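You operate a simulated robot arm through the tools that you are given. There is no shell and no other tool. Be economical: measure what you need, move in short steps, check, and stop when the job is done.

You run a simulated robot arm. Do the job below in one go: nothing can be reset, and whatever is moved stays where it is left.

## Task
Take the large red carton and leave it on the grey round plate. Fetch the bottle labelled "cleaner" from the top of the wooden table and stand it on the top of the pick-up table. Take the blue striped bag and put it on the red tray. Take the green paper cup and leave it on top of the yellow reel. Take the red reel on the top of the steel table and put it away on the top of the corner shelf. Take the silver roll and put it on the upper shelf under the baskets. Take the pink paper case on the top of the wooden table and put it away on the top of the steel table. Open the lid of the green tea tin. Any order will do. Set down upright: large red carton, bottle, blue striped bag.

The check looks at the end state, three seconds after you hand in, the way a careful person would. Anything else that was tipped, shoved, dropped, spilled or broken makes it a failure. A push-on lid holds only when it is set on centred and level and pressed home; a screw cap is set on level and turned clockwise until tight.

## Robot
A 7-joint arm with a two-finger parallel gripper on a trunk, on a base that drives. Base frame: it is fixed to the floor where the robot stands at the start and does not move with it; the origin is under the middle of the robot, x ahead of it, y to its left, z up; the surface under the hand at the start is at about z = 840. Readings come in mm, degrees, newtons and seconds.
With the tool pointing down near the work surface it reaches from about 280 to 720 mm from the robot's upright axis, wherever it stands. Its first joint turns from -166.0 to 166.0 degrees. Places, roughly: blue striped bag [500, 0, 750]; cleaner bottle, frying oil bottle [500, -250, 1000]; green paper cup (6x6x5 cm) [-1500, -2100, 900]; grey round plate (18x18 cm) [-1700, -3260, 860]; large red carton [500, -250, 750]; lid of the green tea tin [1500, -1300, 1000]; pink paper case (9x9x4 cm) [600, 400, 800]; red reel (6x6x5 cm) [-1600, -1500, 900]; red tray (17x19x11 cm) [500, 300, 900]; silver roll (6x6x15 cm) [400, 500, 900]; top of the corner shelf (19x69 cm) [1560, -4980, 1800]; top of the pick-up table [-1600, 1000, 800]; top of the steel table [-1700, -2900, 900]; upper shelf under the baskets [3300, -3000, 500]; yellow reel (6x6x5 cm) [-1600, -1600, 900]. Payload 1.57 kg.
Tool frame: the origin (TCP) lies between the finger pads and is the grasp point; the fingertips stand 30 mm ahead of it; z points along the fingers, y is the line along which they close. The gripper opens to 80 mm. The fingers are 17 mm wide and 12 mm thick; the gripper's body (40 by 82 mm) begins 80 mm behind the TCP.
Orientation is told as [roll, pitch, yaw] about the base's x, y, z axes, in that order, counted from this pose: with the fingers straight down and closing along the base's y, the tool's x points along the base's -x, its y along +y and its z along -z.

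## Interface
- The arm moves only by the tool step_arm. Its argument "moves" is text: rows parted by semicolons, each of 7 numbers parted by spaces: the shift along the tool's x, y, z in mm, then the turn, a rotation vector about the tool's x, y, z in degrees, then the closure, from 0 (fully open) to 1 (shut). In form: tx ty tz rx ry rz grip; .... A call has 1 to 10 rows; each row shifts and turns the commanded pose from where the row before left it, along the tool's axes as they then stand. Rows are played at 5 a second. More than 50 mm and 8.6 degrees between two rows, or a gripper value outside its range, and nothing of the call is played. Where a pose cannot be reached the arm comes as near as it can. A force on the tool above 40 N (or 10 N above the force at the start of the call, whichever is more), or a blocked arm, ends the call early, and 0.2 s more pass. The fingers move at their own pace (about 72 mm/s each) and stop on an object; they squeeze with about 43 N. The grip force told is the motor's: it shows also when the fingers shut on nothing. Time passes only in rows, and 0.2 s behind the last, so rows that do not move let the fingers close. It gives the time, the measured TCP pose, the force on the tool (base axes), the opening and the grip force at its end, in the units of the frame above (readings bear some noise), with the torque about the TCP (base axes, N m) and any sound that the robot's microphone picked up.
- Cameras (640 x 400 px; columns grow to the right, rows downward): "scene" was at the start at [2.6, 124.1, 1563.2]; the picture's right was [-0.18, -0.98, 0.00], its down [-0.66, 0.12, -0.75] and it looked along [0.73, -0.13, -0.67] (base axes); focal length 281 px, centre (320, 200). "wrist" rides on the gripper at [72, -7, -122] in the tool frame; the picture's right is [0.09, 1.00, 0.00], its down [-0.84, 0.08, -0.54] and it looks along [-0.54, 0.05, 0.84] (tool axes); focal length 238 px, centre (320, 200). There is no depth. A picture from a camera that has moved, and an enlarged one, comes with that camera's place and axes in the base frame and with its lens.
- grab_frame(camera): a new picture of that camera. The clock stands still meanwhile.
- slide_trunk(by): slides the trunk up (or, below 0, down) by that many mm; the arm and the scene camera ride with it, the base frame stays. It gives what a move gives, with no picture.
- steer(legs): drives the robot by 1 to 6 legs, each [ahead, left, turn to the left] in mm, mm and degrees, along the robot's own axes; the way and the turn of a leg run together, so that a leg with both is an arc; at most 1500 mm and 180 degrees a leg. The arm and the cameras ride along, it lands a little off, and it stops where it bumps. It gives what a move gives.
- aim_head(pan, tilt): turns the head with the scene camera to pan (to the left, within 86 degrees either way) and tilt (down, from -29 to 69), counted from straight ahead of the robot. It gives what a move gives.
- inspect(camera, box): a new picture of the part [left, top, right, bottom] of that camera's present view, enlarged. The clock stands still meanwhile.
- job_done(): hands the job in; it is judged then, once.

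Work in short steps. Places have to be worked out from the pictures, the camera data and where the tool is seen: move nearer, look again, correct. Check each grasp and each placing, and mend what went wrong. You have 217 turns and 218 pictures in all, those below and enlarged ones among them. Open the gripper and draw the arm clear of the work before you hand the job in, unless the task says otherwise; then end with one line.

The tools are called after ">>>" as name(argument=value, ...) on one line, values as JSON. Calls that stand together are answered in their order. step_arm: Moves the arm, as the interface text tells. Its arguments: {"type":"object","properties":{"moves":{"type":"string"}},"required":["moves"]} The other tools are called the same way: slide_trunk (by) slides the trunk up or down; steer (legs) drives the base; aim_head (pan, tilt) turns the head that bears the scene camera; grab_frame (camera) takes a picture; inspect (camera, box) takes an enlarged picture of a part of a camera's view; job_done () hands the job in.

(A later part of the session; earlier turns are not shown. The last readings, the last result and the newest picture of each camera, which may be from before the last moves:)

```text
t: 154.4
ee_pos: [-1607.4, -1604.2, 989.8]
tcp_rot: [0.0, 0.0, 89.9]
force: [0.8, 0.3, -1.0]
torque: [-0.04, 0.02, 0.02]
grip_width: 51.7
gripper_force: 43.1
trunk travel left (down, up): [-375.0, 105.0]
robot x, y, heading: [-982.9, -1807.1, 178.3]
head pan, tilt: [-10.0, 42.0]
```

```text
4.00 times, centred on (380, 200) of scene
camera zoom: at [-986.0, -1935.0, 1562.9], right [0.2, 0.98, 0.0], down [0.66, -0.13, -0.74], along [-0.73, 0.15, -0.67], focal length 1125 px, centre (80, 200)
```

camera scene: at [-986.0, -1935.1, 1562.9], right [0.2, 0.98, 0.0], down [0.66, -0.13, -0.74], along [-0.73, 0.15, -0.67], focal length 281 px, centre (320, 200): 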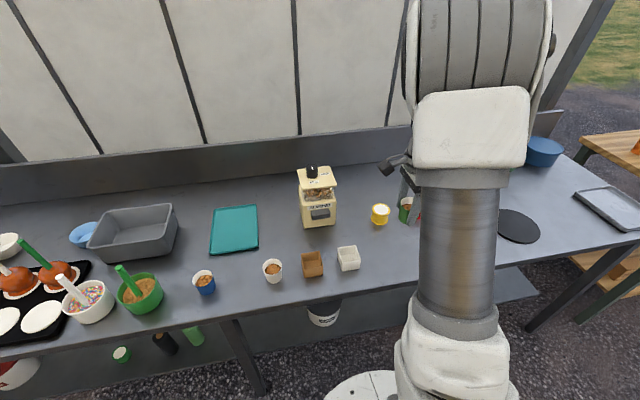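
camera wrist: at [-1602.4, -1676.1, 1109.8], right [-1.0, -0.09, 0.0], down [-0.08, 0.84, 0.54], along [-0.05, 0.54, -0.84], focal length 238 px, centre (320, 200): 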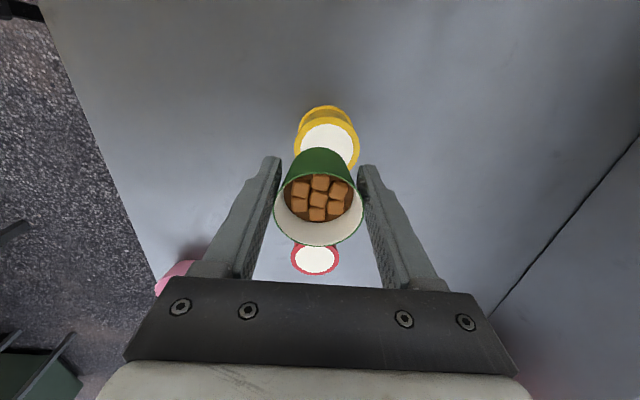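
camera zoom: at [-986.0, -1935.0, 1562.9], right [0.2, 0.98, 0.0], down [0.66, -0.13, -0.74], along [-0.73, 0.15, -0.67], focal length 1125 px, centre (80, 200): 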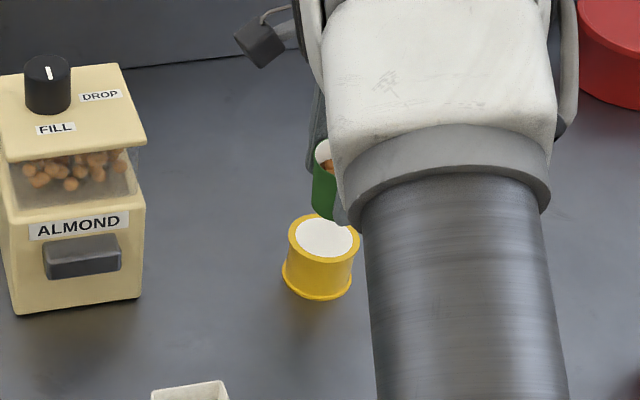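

Refined reel top centre: (-1615, -1602), z≈910. I correct 8 mm in x, lower to just above, and check.

>>> step_arm(moves="-1 8 0 0 0 0 1; 0 0 15 0 0 0 1; 0 0 12 0 0 0 1; 0 0 6 0 0 0 1; 0 0 0 0 0 0 1")

>>> grab_frame(camera="wrist")

>>> inspect(camera="scene", box=[340, 170, 420, 240])

```text
t: 155.6
ee_pos: [-1619.6, -1603.0, 955.5]
tcp_rot: [0.0, 0.0, 89.8]
force: [-0.2, 0.5, 0.1]
torque: [-0.01, -0.02, 0.01]
grip_width: 51.6
gripper_force: 42.8
trunk travel left (down, up): [-375.0, 105.0]
robot x, y, heading: [-979.6, -1808.9, 178.4]
head pan, tilt: [-10.0, 42.0]
```

```text
147 pictures are left
camera wrist: at [-1613.5, -1675.1, 1075.3], right [-1.0, -0.09, 0.0], down [-0.08, 0.84, 0.54], along [-0.05, 0.54, -0.84], focal length 238 px, centre (320, 200)
```

wrist: 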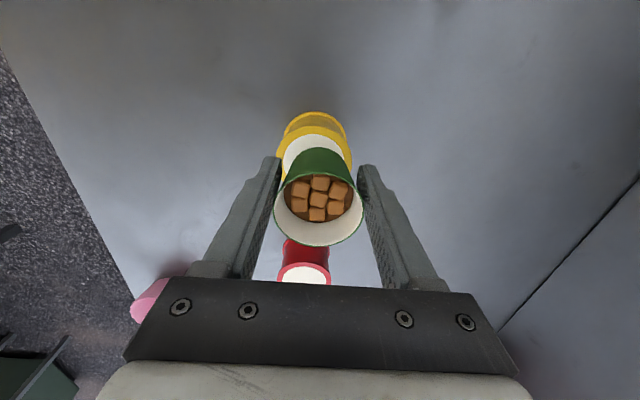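

```text
5.71 times, centred on (380, 205) of scene
camera zoom: at [-986.0, -1935.0, 1562.9], right [0.2, 0.98, 0.0], down [0.66, -0.13, -0.74], along [-0.73, 0.15, -0.67], focal length 1607 px, centre (-23, 171)
```

zoom: 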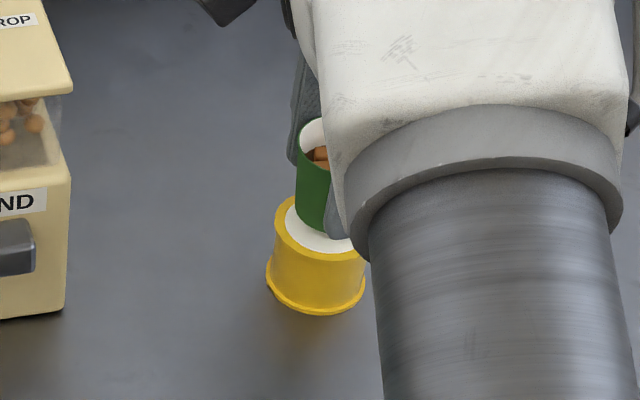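

The cup base appears ~6–7 mm too far in +y; I correct that, then lower to contact.

>>> step_arm(moves="7 -3 0 0 0 0 1; 0 0 3 0 0 0 1; 0 0 2 0 0 0 1; 0 0 2 0 0 0 1; 0 0 0 0 0 0 1")

>>> inspect(camera="scene", box=[340, 170, 420, 240])

>>> inspect(camera="wrist", box=[260, 90, 380, 270])

```text
t: 156.8
ee_pos: [-1615.7, -1610.8, 949.1]
tcp_rot: [-0.2, 0.0, 89.9]
force: [-0.5, 0.1, -0.5]
torque: [-0.06, 0.06, -0.01]
grip_width: 51.5
gripper_force: 42.9
trunk travel left (down, up): [-375.0, 105.0]
robot x, y, heading: [-980.6, -1808.7, 178.3]
head pan, tilt: [-10.0, 42.0]
```

```text
5.71 times, centred on (380, 205) of scene
camera zoom: at [-986.0, -1935.0, 1562.9], right [0.2, 0.98, 0.0], down [0.66, -0.13, -0.74], along [-0.73, 0.15, -0.67], focal length 1607 px, centre (-23, 171)
```

zoom: 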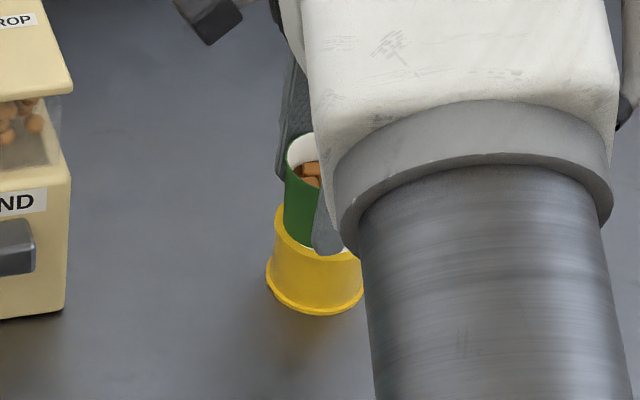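

```text
2.22 times, centred on (320, 180) of wrist
camera zoom: at [-1609.6, -1682.8, 1067.8], right [-1.0, -0.09, 0.0], down [-0.08, 0.84, 0.54], along [-0.05, 0.54, -0.84], focal length 530 px, centre (320, 244)
```

zoom: 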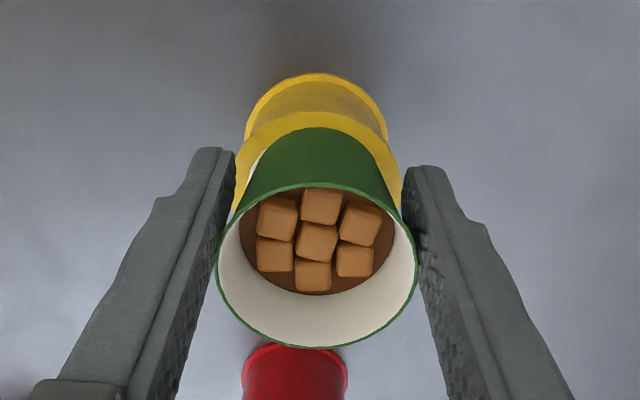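

Now well centred. I lower the last millimetres until contact.

>>> step_arm(moves="0 0 1.5 0 0 0 1; 0 0 1.5 0 0 0 1; 0 0 0 0 0 0 1")

>>> step_arm(moves="0 0 1.5 0 0 0 1; 0 0 0 0 0 0 1")

```text
t: 157.6
ee_pos: [-1615.9, -1609.3, 945.4]
tcp_rot: [0.1, 0.0, 90.0]
force: [1.1, -1.5, 8.6]
torque: [0.04, -0.05, -0.03]
grip_width: 51.4
gripper_force: 42.5
trunk travel left (down, up): [-375.0, 105.0]
robot x, y, heading: [-982.8, -1808.4, 178.7]
head pan, tilt: [-10.0, 42.0]
```

```text
t: 158.2
ee_pos: [-1615.9, -1611.4, 946.3]
tcp_rot: [0.3, -0.1, 90.0]
force: [-0.3, -2.8, 21.7]
torque: [0.07, 0.01, -0.02]
grip_width: 51.2
gripper_force: 42.8
trunk travel left (down, up): [-375.0, 105.0]
robot x, y, heading: [-980.1, -1808.8, 178.4]
head pan, tilt: [-10.0, 42.0]
```

Seated (21 N). I ease up 2 mm, release gently, and rise.

>>> step_arm(moves="0 0 -2 0 0 0 1; 0 0 0 0 0 0 0.3; 0 0 0 0 0 0 0.1; 0 0 0 0 0 0 0; 0 0 -15 0 0 0 0; 0 0 -30 0 0 0 0; 0 0 -45 0 0 0 0; 0 0 -45 0 0 0 0; 0 0 0 0 0 0 0")

>>> grab_frame(camera="wrist")

>>> inspect(camera="scene", box=[340, 170, 420, 240])

```text
t: 160.2
ee_pos: [-1612.4, -1611.5, 1081.5]
tcp_rot: [-0.1, 0.0, 89.9]
force: [0.4, 0.9, 0.0]
torque: [-0.01, -0.01, 0.0]
grip_width: 79.7
gripper_force: 0.1
trunk travel left (down, up): [-375.0, 105.0]
robot x, y, heading: [-982.3, -1810.1, 178.4]
head pan, tilt: [-10.0, 42.0]
```

```text
143 pictures are left
camera wrist: at [-1606.4, -1683.1, 1201.3], right [-1.0, -0.09, 0.0], down [-0.08, 0.84, 0.54], along [-0.05, 0.54, -0.84], focal length 238 px, centre (320, 200)
```

wrist: 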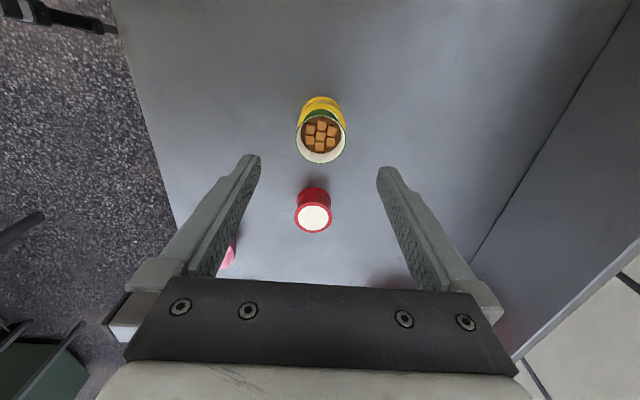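

```text
5.71 times, centred on (380, 205) of scene
camera zoom: at [-985.8, -1935.1, 1562.8], right [0.2, 0.98, 0.0], down [0.66, -0.13, -0.74], along [-0.73, 0.15, -0.67], focal length 1607 px, centre (-23, 171)
```

zoom: 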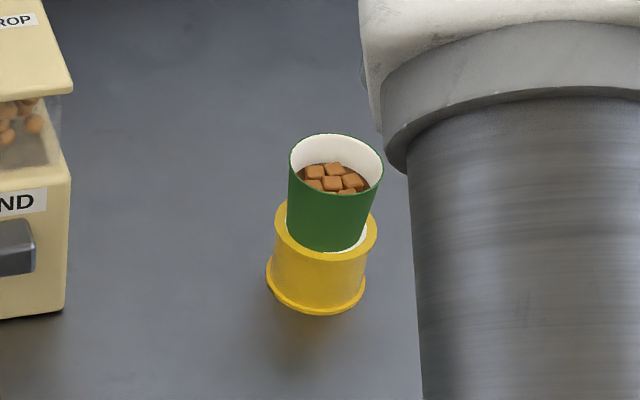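

Cup rests centred on the yellow reel. Next the red reel ≈ (-1615, -1465): I shift the robot right to face it squarely.

>>> steer(legs=[[15, -340, 1.5]])

>>> grab_frame(camera="wrist")

>>> grab_frame(camera="scene")

```text
t: 163.3
ee_pos: [-1630.3, -1298.1, 1081.4]
tcp_rot: [-0.1, 0.0, 91.6]
force: [0.2, -0.6, 0.7]
torque: [0.01, 0.04, 0.01]
grip_width: 80.0
gripper_force: 0.2
trunk travel left (down, up): [-375.0, 105.0]
robot x, y, heading: [-996.7, -1476.6, -179.8]
head pan, tilt: [-10.0, 42.0]
```

```text
141 pictures are left
camera wrist: at [-1622.5, -1369.4, 1200.9], right [-0.99, -0.12, 0.0], down [-0.1, 0.83, 0.54], along [-0.06, 0.54, -0.84], focal length 238 px, centre (320, 200)
```

wrist: 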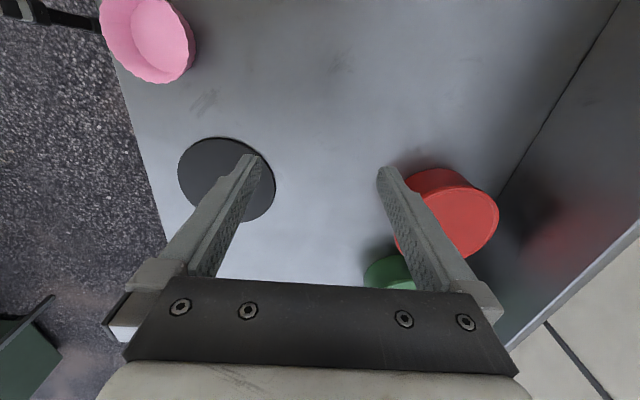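

```text
140 pictures are left
camera scene: at [-994.4, -1602.2, 1562.9], right [0.17, 0.99, 0.0], down [0.66, -0.11, -0.74], along [-0.73, 0.12, -0.67], focal length 281 px, centre (320, 200)
```

scene: 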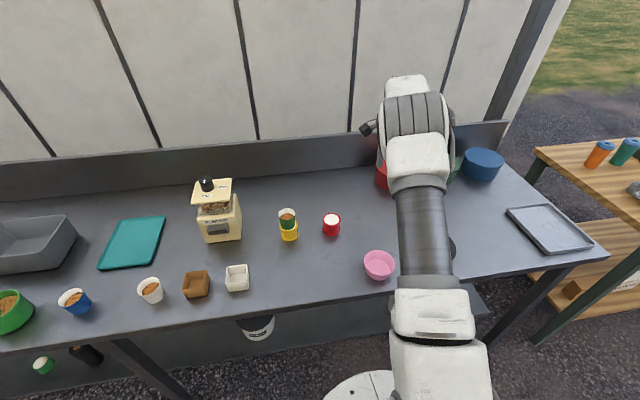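

I move the hand back toward the robot and turn it to yaw 180 (facing the bench).

>>> step_arm(moves="33 -30 0 0 0 0 0; 33 -30 0 0 0 0 0; 33 -30 0 0 0 0 0; 33 -30 0 0 0 0 0; 33 -30 0 0 0 0 0; 0 0 0 0 0 -8.5 0; 0 0 0 0 0 -8.5 0; 0 0 0 0 0 -8.5 0; 0 0 0 0 0 -8.5 0; 0 0 0 0 0 -8.5 0")

>>> step_arm(moves="0 0 0 0 0 -8.5 0; 0 0 0 0 0 -8.5 0; 0 0 0 0 0 -8.5 0; 0 0 0 0 0 -8.5 0; 0 0 0 0 0 -8.5 0; 0 0 0 0 -8.5 -3.4 0; 0 0 0 0 -8.5 0 0; 0 0 0 0 -8.5 0 0; 0 0 0 0 -8.5 0 0; 0 0 0 0 -8.5 0 0")

>>> grab_frame(camera="wrist")

```text
t: 165.5
ee_pos: [-1474.8, -1458.0, 1081.5]
tcp_rot: [0.0, 0.0, 134.2]
force: [0.7, 0.4, -0.2]
torque: [-0.01, 0.01, 0.01]
grip_width: 79.9
gripper_force: 0.1
trunk travel left (down, up): [-375.0, 105.0]
robot x, y, heading: [-992.8, -1474.8, -179.5]
head pan, tilt: [-10.0, 42.0]
```

```text
refused: row 6 steps farther than a row can; nothing moved
```

```text
139 pictures are left
camera wrist: at [-1420.4, -1505.0, 1200.9], right [-0.65, -0.76, 0.0], down [-0.64, 0.55, 0.54], along [-0.41, 0.35, -0.84], focal length 238 px, centre (320, 200)
```

wrist: 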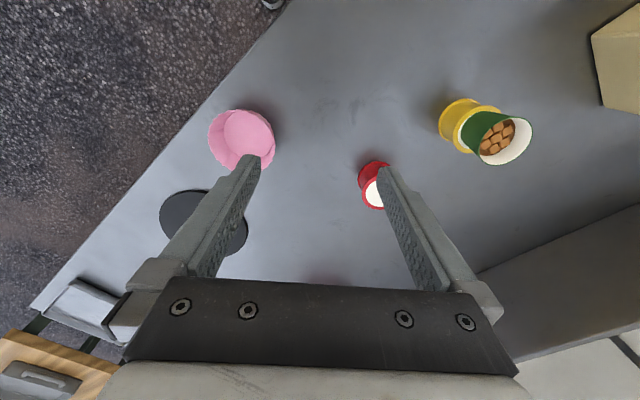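

Combined rotation exceeded the row limit; I split it.

>>> step_arm(moves="0 0 0 0 0 -8.5 0; 0 0 0 0 0 -8.5 0; 0 0 0 0 0 -8.5 0; 0 0 0 0 0 -8.5 0; 0 0 0 0 0 -8.5 0; 0 0 0 0 0 -3.5 0; 0 0 0 0 -8.5 0 0; 0 0 0 0 -8.5 0 0; 0 0 0 0 -8.5 0 0; 0 0 0 0 -8.5 0 0")

>>> step_arm(moves="0 0 0 0 -8.5 0 0; 0 0 0 0 -2.5 0 0; 0 0 0 0 0 0 0")

>>> grab_frame(camera="wrist")

>>> grab_frame(camera="scene")

```text
t: 167.7
ee_pos: [-1476.3, -1458.7, 1080.3]
tcp_rot: [-0.1, -34.1, -179.8]
force: [-0.3, 1.0, -0.3]
torque: [0.02, 0.0, 0.01]
grip_width: 79.9
gripper_force: 0.1
trunk travel left (down, up): [-375.0, 105.0]
robot x, y, heading: [-992.9, -1477.5, -179.8]
head pan, tilt: [-10.0, 42.0]
```

```text
t: 168.5
ee_pos: [-1475.9, -1458.6, 1083.0]
tcp_rot: [0.0, -45.0, -180.0]
force: [-0.2, 0.7, -0.4]
torque: [0.03, 0.04, -0.01]
grip_width: 80.1
gripper_force: 0.0
trunk travel left (down, up): [-375.0, 105.0]
robot x, y, heading: [-991.1, -1475.4, -179.6]
head pan, tilt: [-10.0, 42.0]
```

```text
138 pictures are left
camera wrist: at [-1339.2, -1452.1, 1114.8], right [0.07, -1.0, -0.06], down [-0.21, -0.08, 0.97], along [-0.98, -0.05, -0.21], focal length 238 px, centre (320, 200)
```

wrist: 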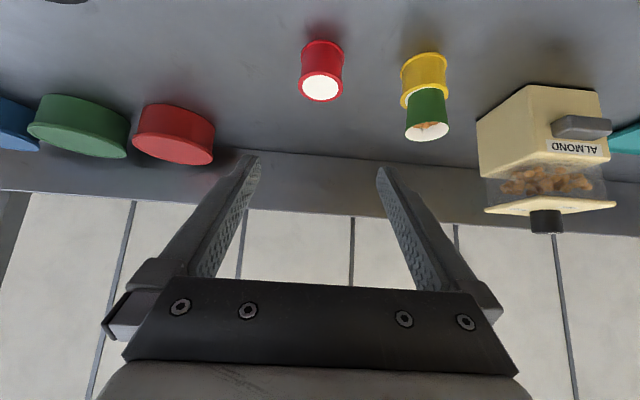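

```text
137 pictures are left
camera scene: at [-994.4, -1602.2, 1562.9], right [0.17, 0.99, 0.0], down [0.66, -0.11, -0.74], along [-0.73, 0.12, -0.67], focal length 281 px, centre (320, 200)
```

scene: 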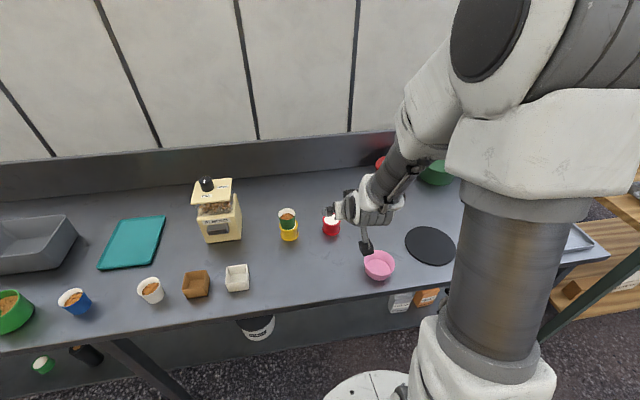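

Reel ≈ (-1612, -1461). I line up on the 45° approach and advance three quarters of the way.

>>> step_arm(moves="34.6 2.5 34.6 0 0 0 0; 0 0 48 0 0 0 0; 0 0 48 0 0 0 0; 0 0 24 0 0 0 0; 0 0 0 0 0 0 0")

>>> grab_frame(camera="wrist")

>>> inspect(camera="scene", box=[270, 180, 430, 280])

```text
t: 169.7
ee_pos: [-1558.3, -1460.8, 945.4]
tcp_rot: [0.0, -44.9, -179.9]
force: [-0.3, 0.3, 0.3]
torque: [-0.02, 0.01, -0.03]
grip_width: 79.9
gripper_force: 0.0
trunk travel left (down, up): [-375.0, 105.0]
robot x, y, heading: [-990.9, -1477.9, -179.6]
head pan, tilt: [-10.0, 42.0]
```

```text
136 pictures are left
camera wrist: at [-1420.9, -1453.9, 978.6], right [0.07, -1.0, -0.07], down [-0.21, -0.08, 0.97], along [-0.98, -0.05, -0.21], focal length 238 px, centre (320, 200)
```

wrist: 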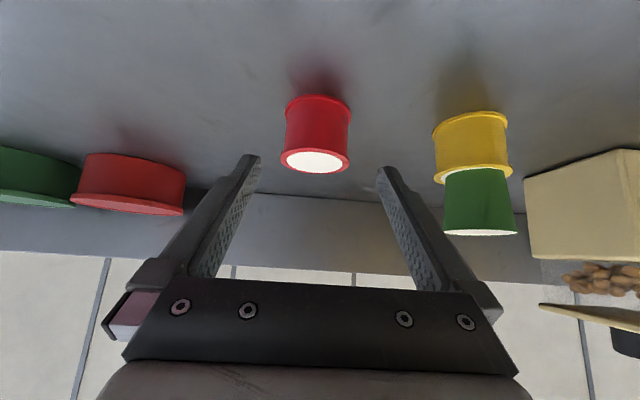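

```text
4.00 times, centred on (350, 230) of scene
camera zoom: at [-994.4, -1602.2, 1562.9], right [0.17, 0.99, 0.0], down [0.66, -0.11, -0.74], along [-0.73, 0.12, -0.67], focal length 1125 px, centre (200, 80)
```

zoom: 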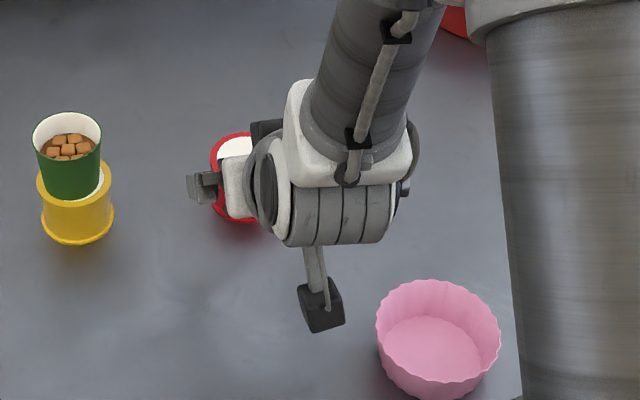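

Aligned within 3 mm. I advance to the grasp and close.

>>> step_arm(moves="-2.5 -1 36 0 0 0 0; -2.5 -1.5 34 0 0 0 0; 0 0 0 0 0 0 0; 0 0 0 0 0 0 0.5; 0 0 0 0 0 0 1; 0 0 0 0 0 0 1; 0 0 0 0 0 0 1")

>>> grab_frame(camera="wrist")

```text
t: 171.3
ee_pos: [-1612.4, -1458.5, 903.3]
tcp_rot: [-0.1, -44.8, -179.9]
force: [-0.5, -0.9, 0.1]
torque: [0.02, 0.0, 0.02]
grip_width: 57.8
gripper_force: 43.0
trunk travel left (down, up): [-375.0, 105.0]
robot x, y, heading: [-992.0, -1477.2, -179.7]
head pan, tilt: [-10.0, 42.0]
```

```text
134 pictures are left
camera wrist: at [-1475.3, -1452.0, 937.3], right [0.07, -1.0, -0.06], down [-0.21, -0.08, 0.97], along [-0.98, -0.05, -0.21], focal length 238 px, centre (320, 200)
```

wrist: 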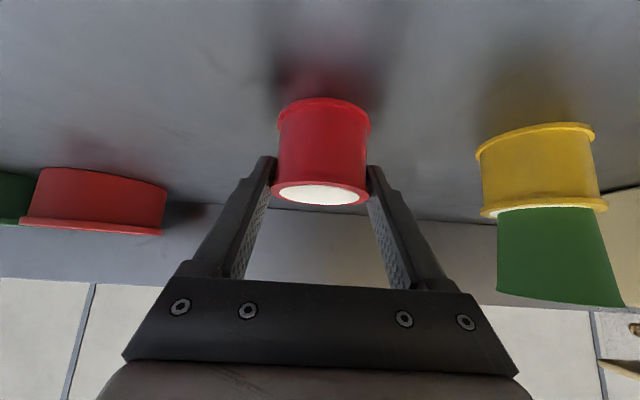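

Reel held (57.8 mm). I lift straight up, then retract toward the robot.

>>> step_arm(moves="-15 0 -15 0 0 0 1; -32 0 -32 0 0 0 1; -32 0 -32 0 0 0 1; -32 0 -32 0 0 0 1; -32 0 -32 0 0 0 1; 32 0 -32 0 0 0 1; 32 0 -32 0 0 0 1; 32 0 -32 0 0 0 1; 32 0 -32 0 0 0 1; 0 0 0 0 0 0 1")

>>> grab_frame(camera="wrist")

>>> grab_frame(camera="scene")

```text
t: 173.5
ee_pos: [-1432.1, -1461.8, 1108.1]
tcp_rot: [0.0, -45.0, -180.0]
force: [-0.1, -0.1, -0.6]
torque: [0.0, 0.02, -0.02]
grip_width: 58.1
gripper_force: 42.8
trunk travel left (down, up): [-375.0, 105.0]
robot x, y, heading: [-997.4, -1475.5, -179.6]
head pan, tilt: [-10.0, 42.0]
```

```text
133 pictures are left
camera wrist: at [-1296.1, -1454.1, 1140.1], right [0.07, -1.0, -0.06], down [-0.21, -0.08, 0.97], along [-0.98, -0.05, -0.21], focal length 238 px, centre (320, 200)
```

wrist: 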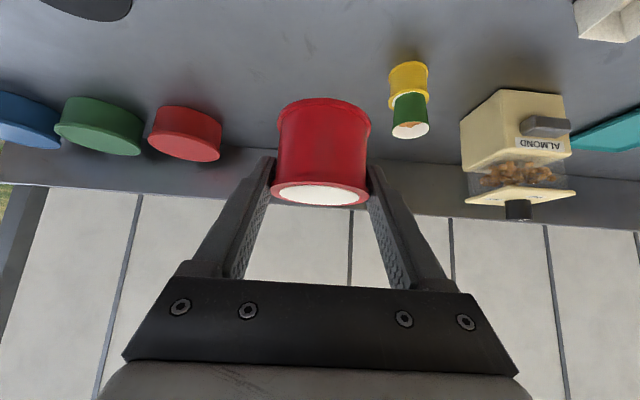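

```text
132 pictures are left
camera scene: at [-994.2, -1602.3, 1562.8], right [0.17, 0.99, 0.0], down [0.66, -0.11, -0.74], along [-0.73, 0.12, -0.67], focal length 281 px, centre (320, 200)
```

scene: 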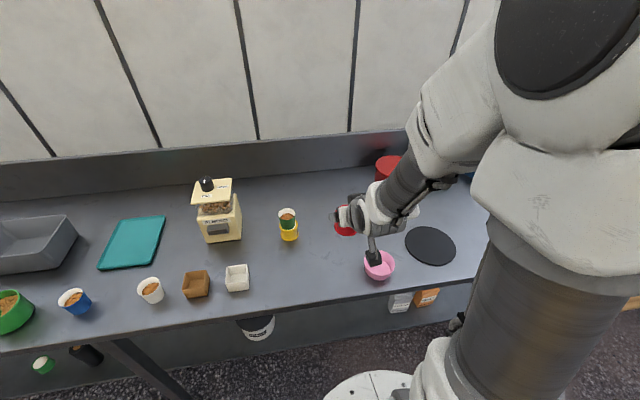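

Reel secured upright. I back away from the bench, turn to face -y, drive along the aisle and look for the corner shelf.

>>> steer(legs=[[-400, 0, 0], [0, 0, 90], [1200, 0, 0]])

>>> aim_head(pan=25, tilt=8)

>>> grab_frame(camera="scene")

>>> aim_head(pan=75, tilt=12)

>>> grab_frame(camera="scene")

```text
t: 189.2
ee_pos: [-638.0, -3094.4, 1106.1]
tcp_rot: [0.0, -44.9, -90.8]
force: [0.7, 0.4, -0.2]
torque: [0.01, -0.02, -0.03]
grip_width: 58.1
gripper_force: 43.3
trunk travel left (down, up): [-375.0, 105.0]
robot x, y, heading: [-616.7, -2654.7, -90.3]
head pan, tilt: [-10.0, 42.0]
```

```text
t: 190.2
ee_pos: [-637.3, -3095.0, 1107.0]
tcp_rot: [0.0, -44.9, -90.7]
force: [-1.1, -0.6, -0.7]
torque: [0.01, 0.0, -0.01]
grip_width: 58.0
gripper_force: 42.9
trunk travel left (down, up): [-375.0, 105.0]
robot x, y, heading: [-617.6, -2652.6, -90.3]
head pan, tilt: [25.0, 8.0]
```

```text
131 pictures are left
camera scene: at [-438.4, -2661.9, 1616.7], right [-0.91, -0.42, 0.0], down [-0.06, 0.13, -0.99], along [0.41, -0.9, -0.14], focal length 281 px, centre (320, 200)
```

scene: 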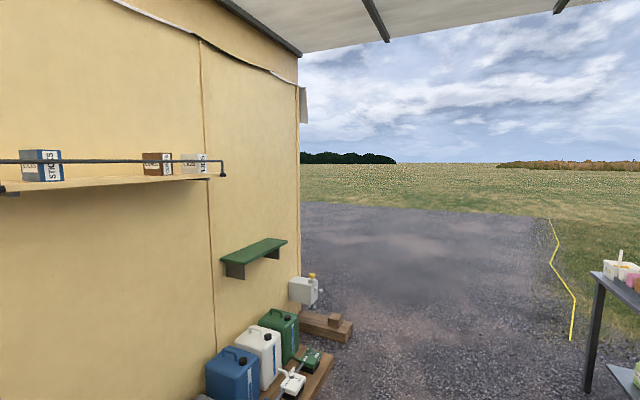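

```text
t: 191.4
ee_pos: [-638.4, -3094.9, 1107.0]
tcp_rot: [0.0, -44.9, -90.8]
force: [0.3, 0.2, -0.4]
torque: [0.01, 0.0, -0.02]
grip_width: 58.0
gripper_force: 43.2
trunk travel left (down, up): [-375.0, 105.0]
robot x, y, heading: [-613.0, -2655.4, -90.6]
head pan, tilt: [75.0, 12.0]
```

```text
130 pictures are left
camera scene: at [-387.0, -2602.5, 1610.2], right [-0.27, -0.96, 0.0], down [-0.2, 0.06, -0.98], along [0.94, -0.26, -0.21], focal length 281 px, centre (320, 200)
```

scene: 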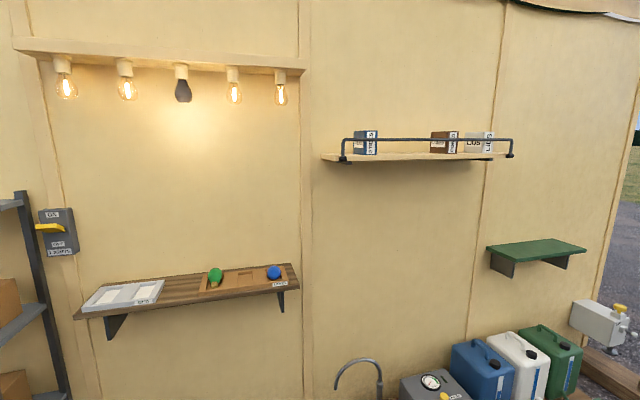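

The shelf with the rail is too low (z<1610); the corner shelf at (1560, -4980) must be round the building's far end. I drive past the end and look.

>>> steer(legs=[[1500, 0, 0], [1450, 0, 0]])

>>> aim_head(pan=80, tilt=0)

>>> grab_frame(camera="scene")

```text
t: 210.1
ee_pos: [-778.6, -5966.5, 1107.4]
tcp_rot: [0.0, -44.9, -93.1]
force: [0.2, -0.1, -1.6]
torque: [0.02, -0.05, 0.03]
grip_width: 57.9
gripper_force: 43.4
trunk travel left (down, up): [-375.0, 105.0]
robot x, y, heading: [-739.9, -5529.5, -92.8]
head pan, tilt: [75.0, 12.0]
```

```text
t: 210.8
ee_pos: [-777.8, -5968.8, 1106.7]
tcp_rot: [0.1, -44.9, -93.1]
force: [0.4, 0.6, -0.6]
torque: [-0.02, 0.01, 0.03]
grip_width: 57.6
gripper_force: 43.5
trunk travel left (down, up): [-375.0, 105.0]
robot x, y, heading: [-742.0, -5530.1, -92.6]
head pan, tilt: [80.0, 0.0]
```

```text
129 pictures are left
camera scene: at [-507.7, -5476.8, 1629.4], right [-0.22, -0.97, 0.0], down [0.0, 0.0, -1.0], along [0.97, -0.22, 0.0], focal length 281 px, centre (320, 200)
```

scene: 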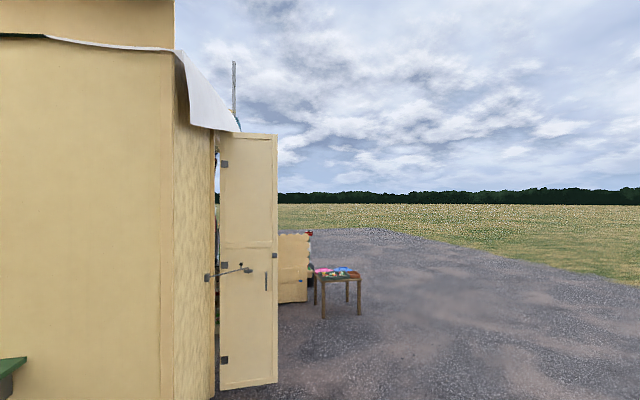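

There's an open door leaf on the end face; the shelf is probably inside. I drive wide around it and look into the doorway.

>>> steer(legs=[[800, 0, 0], [0, 0, 92.6], [1500, 0, 0], [600, 0, 0]])

>>> aim_head(pan=80, tilt=5)

>>> grab_frame(camera="scene")

```text
t: 235.3
ee_pos: [1735.0, -6249.5, 1107.5]
tcp_rot: [0.0, -44.9, 2.4]
force: [0.6, 0.3, -1.6]
torque: [0.03, 0.04, -0.02]
grip_width: 57.8
gripper_force: 42.6
trunk travel left (down, up): [-375.0, 105.0]
robot x, y, heading: [1294.6, -6251.9, 2.3]
head pan, tilt: [80.0, 0.0]
```

```text
t: 236.0
ee_pos: [1734.6, -6248.2, 1106.9]
tcp_rot: [0.0, -44.9, 2.2]
force: [0.0, -0.2, -0.9]
torque: [0.02, 0.02, 0.03]
grip_width: 58.0
gripper_force: 43.1
trunk travel left (down, up): [-375.0, 105.0]
robot x, y, heading: [1295.5, -6251.1, 2.4]
head pan, tilt: [80.0, 5.0]
```

```text
128 pictures are left
camera scene: at [1220.5, -6025.5, 1621.6], right [0.99, -0.13, 0.0], down [-0.01, -0.09, -1.0], along [0.13, 0.99, -0.09], focal length 281 px, centre (320, 200)
```

scene: 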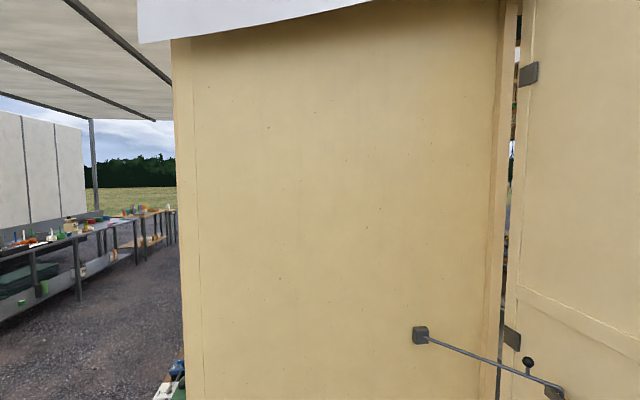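

The end face is x≈900–1980, the doorway is right of it. I drive further to face the doorway.

>>> steer(legs=[[1300, 0, 0]])

>>> grab_frame(camera="scene")

```text
t: 244.7
ee_pos: [3036.1, -6167.8, 1107.2]
tcp_rot: [0.0, -45.0, 3.4]
force: [-0.7, 0.2, -0.6]
torque: [-0.02, -0.01, 0.0]
grip_width: 57.8
gripper_force: 43.4
trunk travel left (down, up): [-375.0, 105.0]
robot x, y, heading: [2592.2, -6181.3, 3.9]
head pan, tilt: [80.0, 5.0]
```

```text
127 pictures are left
camera scene: at [2516.2, -5955.5, 1621.6], right [0.99, -0.11, 0.0], down [-0.01, -0.09, -1.0], along [0.11, 0.99, -0.09], focal length 281 px, centre (320, 200)
```

scene: 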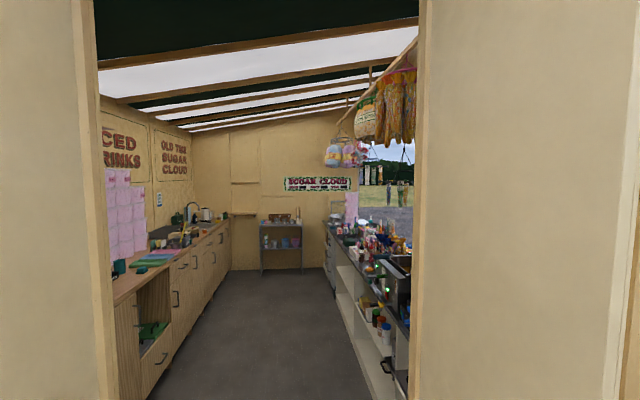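

The doorway (x≈1990–2950) leads to the interior with counters both sides and baskets on the right. I line up with its middle and face in.

>>> steer(legs=[[-115, 0, 0], [0, 0, 86]])

>>> aim_head(pan=0, tilt=15)

>>> grab_frame(camera="scene")

```text
t: 251.1
ee_pos: [2488.6, -5748.1, 1105.5]
tcp_rot: [0.0, -44.9, 90.6]
force: [-0.2, -0.8, 0.3]
torque: [-0.04, 0.0, 0.02]
grip_width: 58.0
gripper_force: 42.9
trunk travel left (down, up): [-375.0, 105.0]
robot x, y, heading: [2478.0, -6188.8, 90.9]
head pan, tilt: [80.0, 5.0]
```

```text
t: 252.7
ee_pos: [2488.9, -5747.3, 1107.1]
tcp_rot: [0.0, -45.0, 90.5]
force: [0.2, 0.4, -0.7]
torque: [-0.01, 0.01, 0.01]
grip_width: 58.0
gripper_force: 42.9
trunk travel left (down, up): [-375.0, 105.0]
robot x, y, heading: [2474.4, -6186.3, 90.7]
head pan, tilt: [0.0, 15.0]
```

```text
126 pictures are left
camera scene: at [2338.2, -6177.6, 1605.4], right [1.0, 0.02, 0.0], down [0.0, -0.26, -0.97], along [-0.02, 0.97, -0.26], focal length 281 px, centre (320, 200)
```

scene: 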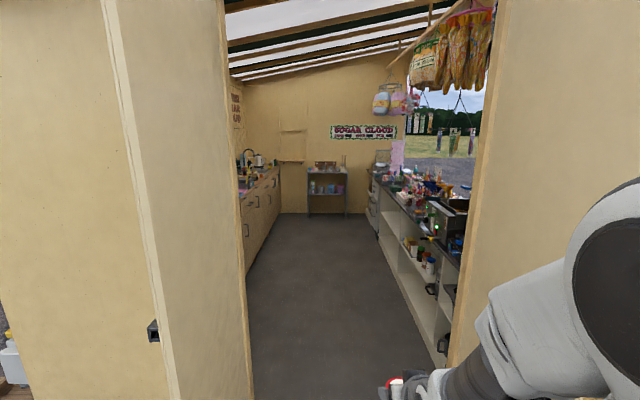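

Robot centred on the opening. I drive in 1500 mm, then 300 more.

>>> steer(legs=[[1500, 0, 0], [200, 0, 0]])

>>> aim_head(pan=86, tilt=0)

>>> grab_frame(camera="scene")

>>> aim_head(pan=-60, tilt=30)

>>> grab_frame(camera="scene")

```text
t: 264.1
ee_pos: [2421.2, -4041.8, 1108.3]
tcp_rot: [0.0, -45.0, 92.2]
force: [-0.1, 1.0, -0.7]
torque: [-0.01, -0.02, -0.01]
grip_width: 57.9
gripper_force: 42.9
trunk travel left (down, up): [-375.0, 105.0]
robot x, y, heading: [2424.8, -4483.2, 92.7]
head pan, tilt: [0.0, 15.0]
```

```text
t: 265.8
ee_pos: [2423.0, -4043.3, 1106.8]
tcp_rot: [0.0, -45.1, 92.1]
force: [-0.2, -0.2, -0.5]
torque: [-0.01, 0.0, 0.05]
grip_width: 57.7
gripper_force: 43.0
trunk travel left (down, up): [-375.0, 105.0]
robot x, y, heading: [2425.4, -4486.3, 92.7]
head pan, tilt: [85.9, 0.0]
```

```text
125 pictures are left
camera scene: at [2197.8, -4567.3, 1629.5], right [0.03, 1.0, 0.0], down [0.0, 0.0, -1.0], along [-1.0, 0.03, 0.0], focal length 281 px, centre (320, 200)
```

scene: 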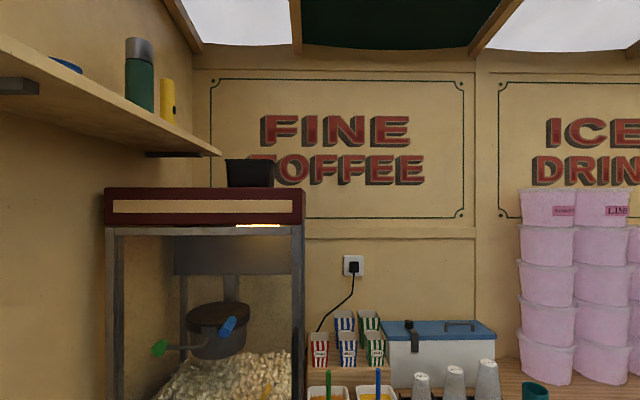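

```text
t: 268.1
ee_pos: [2422.3, -4042.5, 1107.2]
tcp_rot: [-0.1, -45.1, 92.2]
force: [-0.6, 0.2, -0.9]
torque: [0.02, 0.04, 0.02]
grip_width: 57.7
gripper_force: 43.5
trunk travel left (down, up): [-375.0, 105.0]
robot x, y, heading: [2424.7, -4482.3, 92.7]
head pan, tilt: [-60.0, 30.0]
```

```text
124 pictures are left
camera scene: at [2364.0, -4521.3, 1581.2], right [0.54, -0.84, 0.0], down [-0.42, -0.27, -0.87], along [0.73, 0.47, -0.5], focal length 281 px, centre (320, 200)
```

scene: 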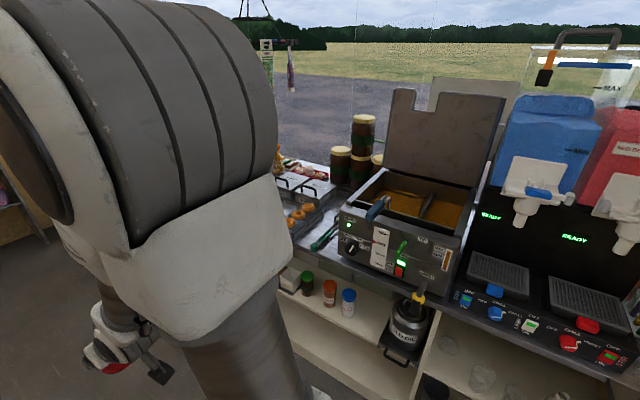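

Inside: the corner shelf is on the end wall (x≈1200–1905, front edge y≈-4893, z≈1800) with a few items on it, so I'll use its near end around x≈1800. I turn toward it and sidestep.

>>> steer(legs=[[50, 0, 0], [0, 0, 167], [0, -330, 0]])

>>> slide_trunk(by=105)

>>> aim_head(pan=0, tilt=-10)

>>> grab_frame(camera="scene")

```text
t: 281.1
ee_pos: [2011.0, -4810.2, 1106.8]
tcp_rot: [0.0, -45.0, -99.5]
force: [1.4, -0.3, 0.8]
torque: [-0.01, -0.01, -0.02]
grip_width: 57.7
gripper_force: 42.5
trunk travel left (down, up): [-375.0, 105.0]
robot x, y, heading: [2096.4, -4375.6, -99.1]
head pan, tilt: [-60.0, 30.0]
```

```text
t: 282.4
ee_pos: [2010.3, -4812.3, 1211.6]
tcp_rot: [-0.1, -45.0, -99.3]
force: [-0.4, 0.6, 0.0]
torque: [0.01, -0.03, 0.01]
grip_width: 57.7
gripper_force: 43.0
trunk travel left (down, up): [-480.0, 0.0]
robot x, y, heading: [2097.8, -4382.6, -99.1]
head pan, tilt: [-60.0, 30.0]
```

```text
t: 283.7
ee_pos: [2010.1, -4811.2, 1211.7]
tcp_rot: [-0.1, -45.1, -99.4]
force: [-0.1, 0.5, -0.7]
torque: [0.01, 0.0, 0.0]
grip_width: 57.7
gripper_force: 43.0
trunk travel left (down, up): [-480.0, 0.0]
robot x, y, heading: [2096.6, -4379.1, -99.4]
head pan, tilt: [0.0, -10.0]
```

```text
123 pictures are left
camera scene: at [2235.1, -4407.6, 1749.7], right [-0.99, 0.16, 0.0], down [-0.03, -0.17, -0.98], along [-0.16, -0.97, 0.17], focal length 281 px, centre (320, 200)
```

scene: 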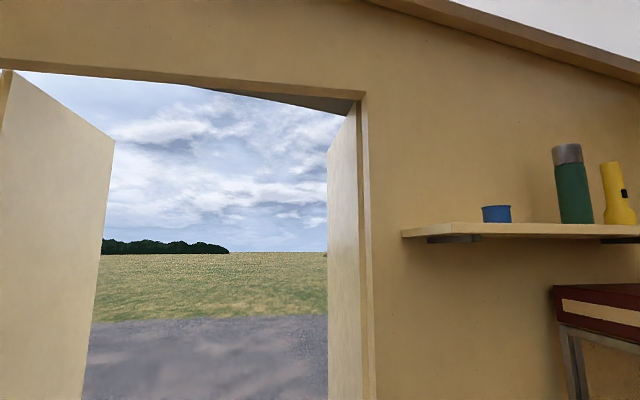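

Shelf measured: x 1215–1905, y -5088…-4885, top ≈1800; a blue cup at x≈1715 leaves the end free. Target (1835, -4980). I raise the hand vertically here first.

>>> step_arm(moves="-34 0 -34 0 0 0 1; -34 0 -34 0 0 0 1; -34 0 -34 0 0 0 1; -34 0 -34 0 0 0 1; -34 0 -34 0 0 0 1; -34 0 -34 0 0 0 1; -34 0 -34 0 0 0 1; -34 0 -34 0 0 0 1; -34 0 -34 0 0 0 1; 0 0 0 0 0 0 1")

>>> grab_frame(camera="scene")

```text
t: 285.9
ee_pos: [2010.4, -4809.6, 1649.2]
tcp_rot: [0.0, -44.9, -99.4]
force: [0.0, 0.0, 0.6]
torque: [0.03, 0.03, 0.0]
grip_width: 57.6
gripper_force: 42.8
trunk travel left (down, up): [-480.0, 0.0]
robot x, y, heading: [2096.1, -4382.4, -98.9]
head pan, tilt: [0.0, -10.0]
```

```text
122 pictures are left
camera scene: at [2235.2, -4407.5, 1749.7], right [-0.99, 0.16, 0.0], down [-0.03, -0.17, -0.98], along [-0.16, -0.97, 0.17], focal length 281 px, centre (320, 200)
```

scene: 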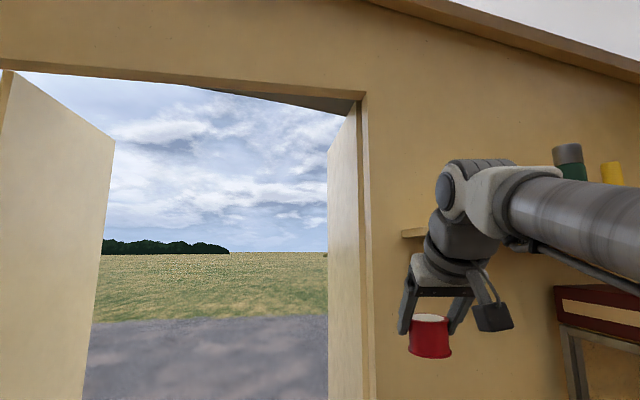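

Rising works well. I continue up to z≈1930.

>>> step_arm(moves="-34 0 -34 0 0 0 1; -34 0 -34 0 0 0 1; -34 0 -34 0 0 0 1; -34 0 -34 0 0 0 1; -34 0 -34 0 0 0 1; -34 0 -34 0 0 0 1; 0 0 0 0 0 0 1")

>>> grab_frame(camera="wrist")

>>> grab_frame(camera="scene")

```text
t: 287.5
ee_pos: [2004.0, -4803.3, 1793.4]
tcp_rot: [0.0, -45.0, -99.4]
force: [-0.8, 0.4, -1.1]
torque: [0.01, -0.02, 0.0]
grip_width: 57.5
gripper_force: 42.7
out of reach, approached as far as the arm can: row 4, 5, 6
trunk travel left (down, up): [-480.0, 0.0]
robot x, y, heading: [2098.1, -4378.9, -98.7]
head pan, tilt: [0.0, -10.0]
```

```text
121 pictures are left
camera wrist: at [2020.1, -4666.7, 1826.3], right [0.99, -0.1, -0.06], down [0.04, -0.22, 0.97], along [-0.11, -0.97, -0.21], focal length 238 px, centre (320, 200)
```

wrist: 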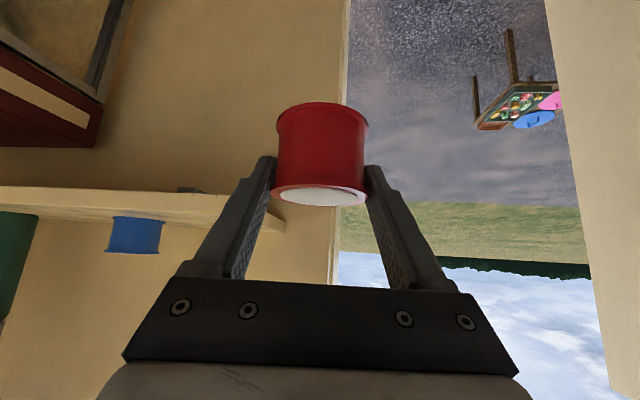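

```text
120 pictures are left
camera scene: at [2235.1, -4407.5, 1749.7], right [-0.99, 0.16, 0.0], down [-0.03, -0.17, -0.98], along [-0.16, -0.97, 0.17], focal length 281 px, centre (320, 200)
```

scene: 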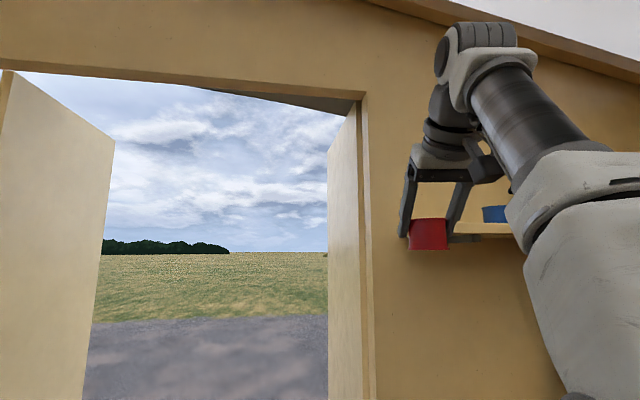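

At 45° the arm tops out at z≈1793; a flatter tool reaches higher. I tip the nose up 20° (reel tilts a little, to be levelled on contact).

>>> step_arm(moves="0 0 0 0 -8.5 0 1; 0 0 0 0 -8.5 0 1; 0 0 0 0 -3 0 1; 0 0 0 0 0 0 1; 0 0 0 0 0 0 1")

>>> grab_frame(camera="scene")

```text
t: 288.7
ee_pos: [2004.9, -4801.8, 1791.5]
tcp_rot: [-0.1, -65.0, -99.5]
force: [0.4, 0.3, -1.5]
torque: [-0.02, -0.02, 0.02]
grip_width: 57.5
gripper_force: 43.0
trunk travel left (down, up): [-480.0, 0.0]
robot x, y, heading: [2096.2, -4380.9, -99.0]
head pan, tilt: [0.0, -10.0]
```

```text
119 pictures are left
camera scene: at [2235.1, -4407.6, 1749.7], right [-0.99, 0.16, 0.0], down [-0.03, -0.17, -0.98], along [-0.16, -0.97, 0.17], focal length 281 px, centre (320, 200)
```

scene: 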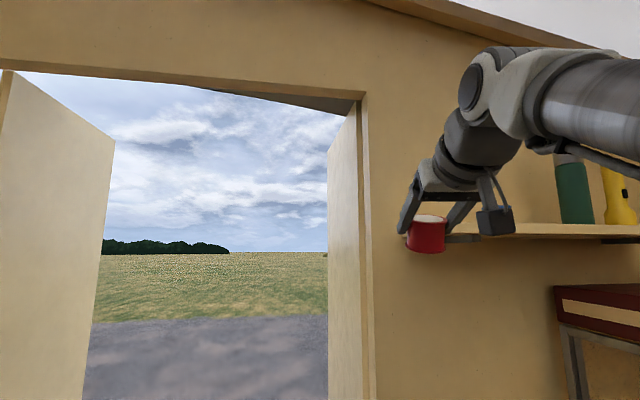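

Reachable with margin now; I raise 85 mm to clear the shelf.

>>> step_arm(moves="-40.8 0 -19 0 0 0 1; -36.2 0 -16.9 0 0 0 1; 0 0 0 0 0 0 1; 0 0 0 0 0 0 1")

>>> grab_frame(camera="wrist")

```text
t: 289.7
ee_pos: [2003.6, -4805.7, 1874.9]
tcp_rot: [0.1, -64.9, -99.6]
force: [0.3, 0.3, -0.7]
torque: [0.0, 0.01, -0.01]
grip_width: 57.3
gripper_force: 43.2
trunk travel left (down, up): [-480.0, 0.0]
robot x, y, heading: [2096.3, -4376.5, -99.5]
head pan, tilt: [0.0, -10.0]
```

```text
118 pictures are left
camera wrist: at [2020.9, -4665.5, 1859.1], right [0.99, -0.12, -0.08], down [0.1, 0.12, 0.99], along [-0.11, -0.98, 0.13], focal length 238 px, centre (320, 200)
```

wrist: 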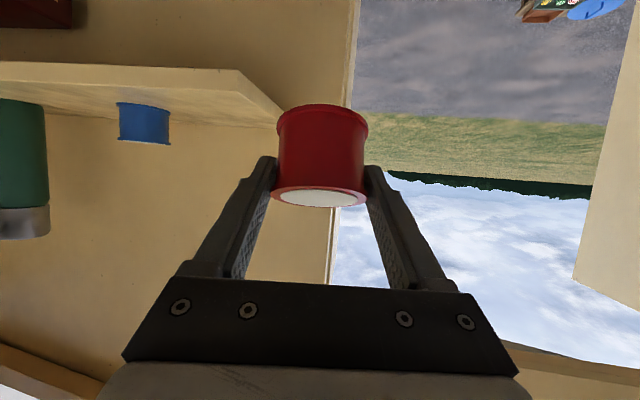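

The hand is above shelf level (shelf ≈1787; reel's low edge ≈1823). I drive slightly right and ahead to bring the reel over the shelf end.

>>> steer(legs=[[0, -60, 0], [165, 0, 0]])

>>> grab_frame(camera="wrist")

>>> grab_frame(camera="scene")

```text
t: 292.2
ee_pos: [1917.4, -4956.4, 1874.8]
tcp_rot: [0.0, -64.8, -99.7]
force: [0.7, -0.2, 0.1]
torque: [0.04, 0.0, 0.0]
grip_width: 57.6
gripper_force: 43.0
trunk travel left (down, up): [-480.0, 0.0]
robot x, y, heading: [2013.2, -4534.4, -99.6]
head pan, tilt: [0.0, -10.0]
```

```text
117 pictures are left
camera wrist: at [1933.6, -4816.3, 1859.5], right [0.99, -0.13, -0.08], down [0.1, 0.12, 0.99], along [-0.12, -0.98, 0.13], focal length 238 px, centre (320, 200)
```

wrist: 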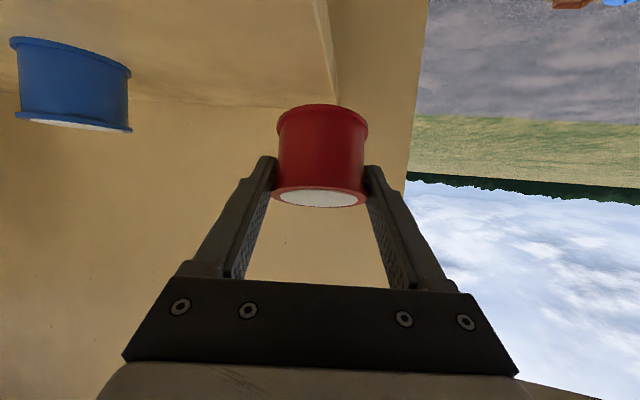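

```text
116 pictures are left
camera scene: at [2148.4, -4560.5, 1749.7], right [-0.99, 0.16, 0.0], down [-0.03, -0.17, -0.98], along [-0.16, -0.97, 0.17], focal length 281 px, centre (320, 200)
```

scene: 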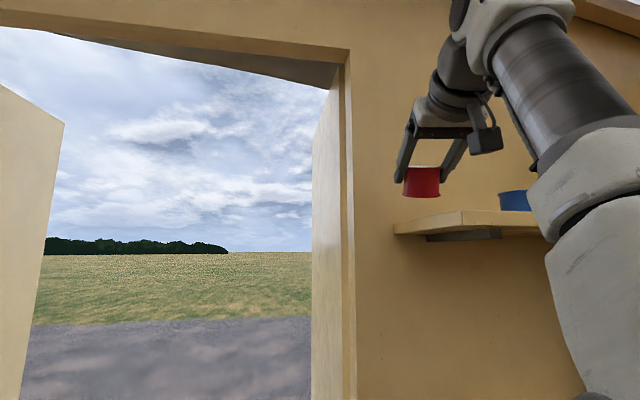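

Clear over the shelf. I move the reel sideways ~88 mm and 34 mm in to (1825, -4975).

>>> step_arm(moves="-7 -43.7 15 0 0 0 1; -7 -43.7 15 0 0 0 1; 0 0 0 0 0 0 1; 0 0 0 0 0 0 1")

>>> grab_frame(camera="wrist")

>>> inspect(camera="scene", box=[380, 120, 560, 260])

```text
t: 293.2
ee_pos: [1821.2, -4970.8, 1854.3]
tcp_rot: [0.1, -64.8, -99.6]
force: [0.8, -1.1, -0.8]
torque: [0.04, 0.03, 0.0]
grip_width: 57.7
gripper_force: 42.8
out of reach, approached as far as the arm can: row 1
trunk travel left (down, up): [-480.0, 0.0]
robot x, y, heading: [2004.9, -4531.4, -99.5]
head pan, tilt: [0.0, -10.0]
```

```text
115 pictures are left
camera wrist: at [1836.5, -4829.9, 1838.5], right [0.99, -0.13, -0.08], down [0.1, 0.12, 0.99], along [-0.12, -0.98, 0.13], focal length 238 px, centre (320, 200)
```

wrist: 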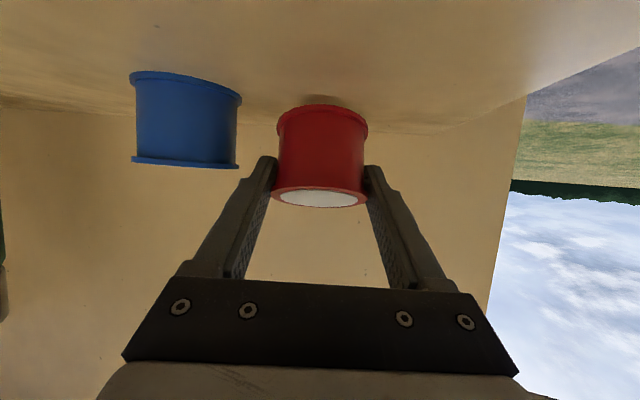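

```text
2.86 times, centred on (470, 190) of scene
camera zoom: at [2148.1, -4560.4, 1749.8], right [-0.99, 0.16, 0.0], down [-0.03, -0.17, -0.98], along [-0.16, -0.97, 0.17], focal length 804 px, centre (-109, 229)
```

zoom: 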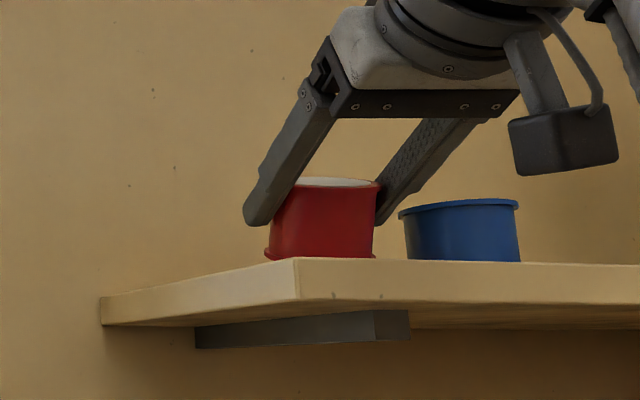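

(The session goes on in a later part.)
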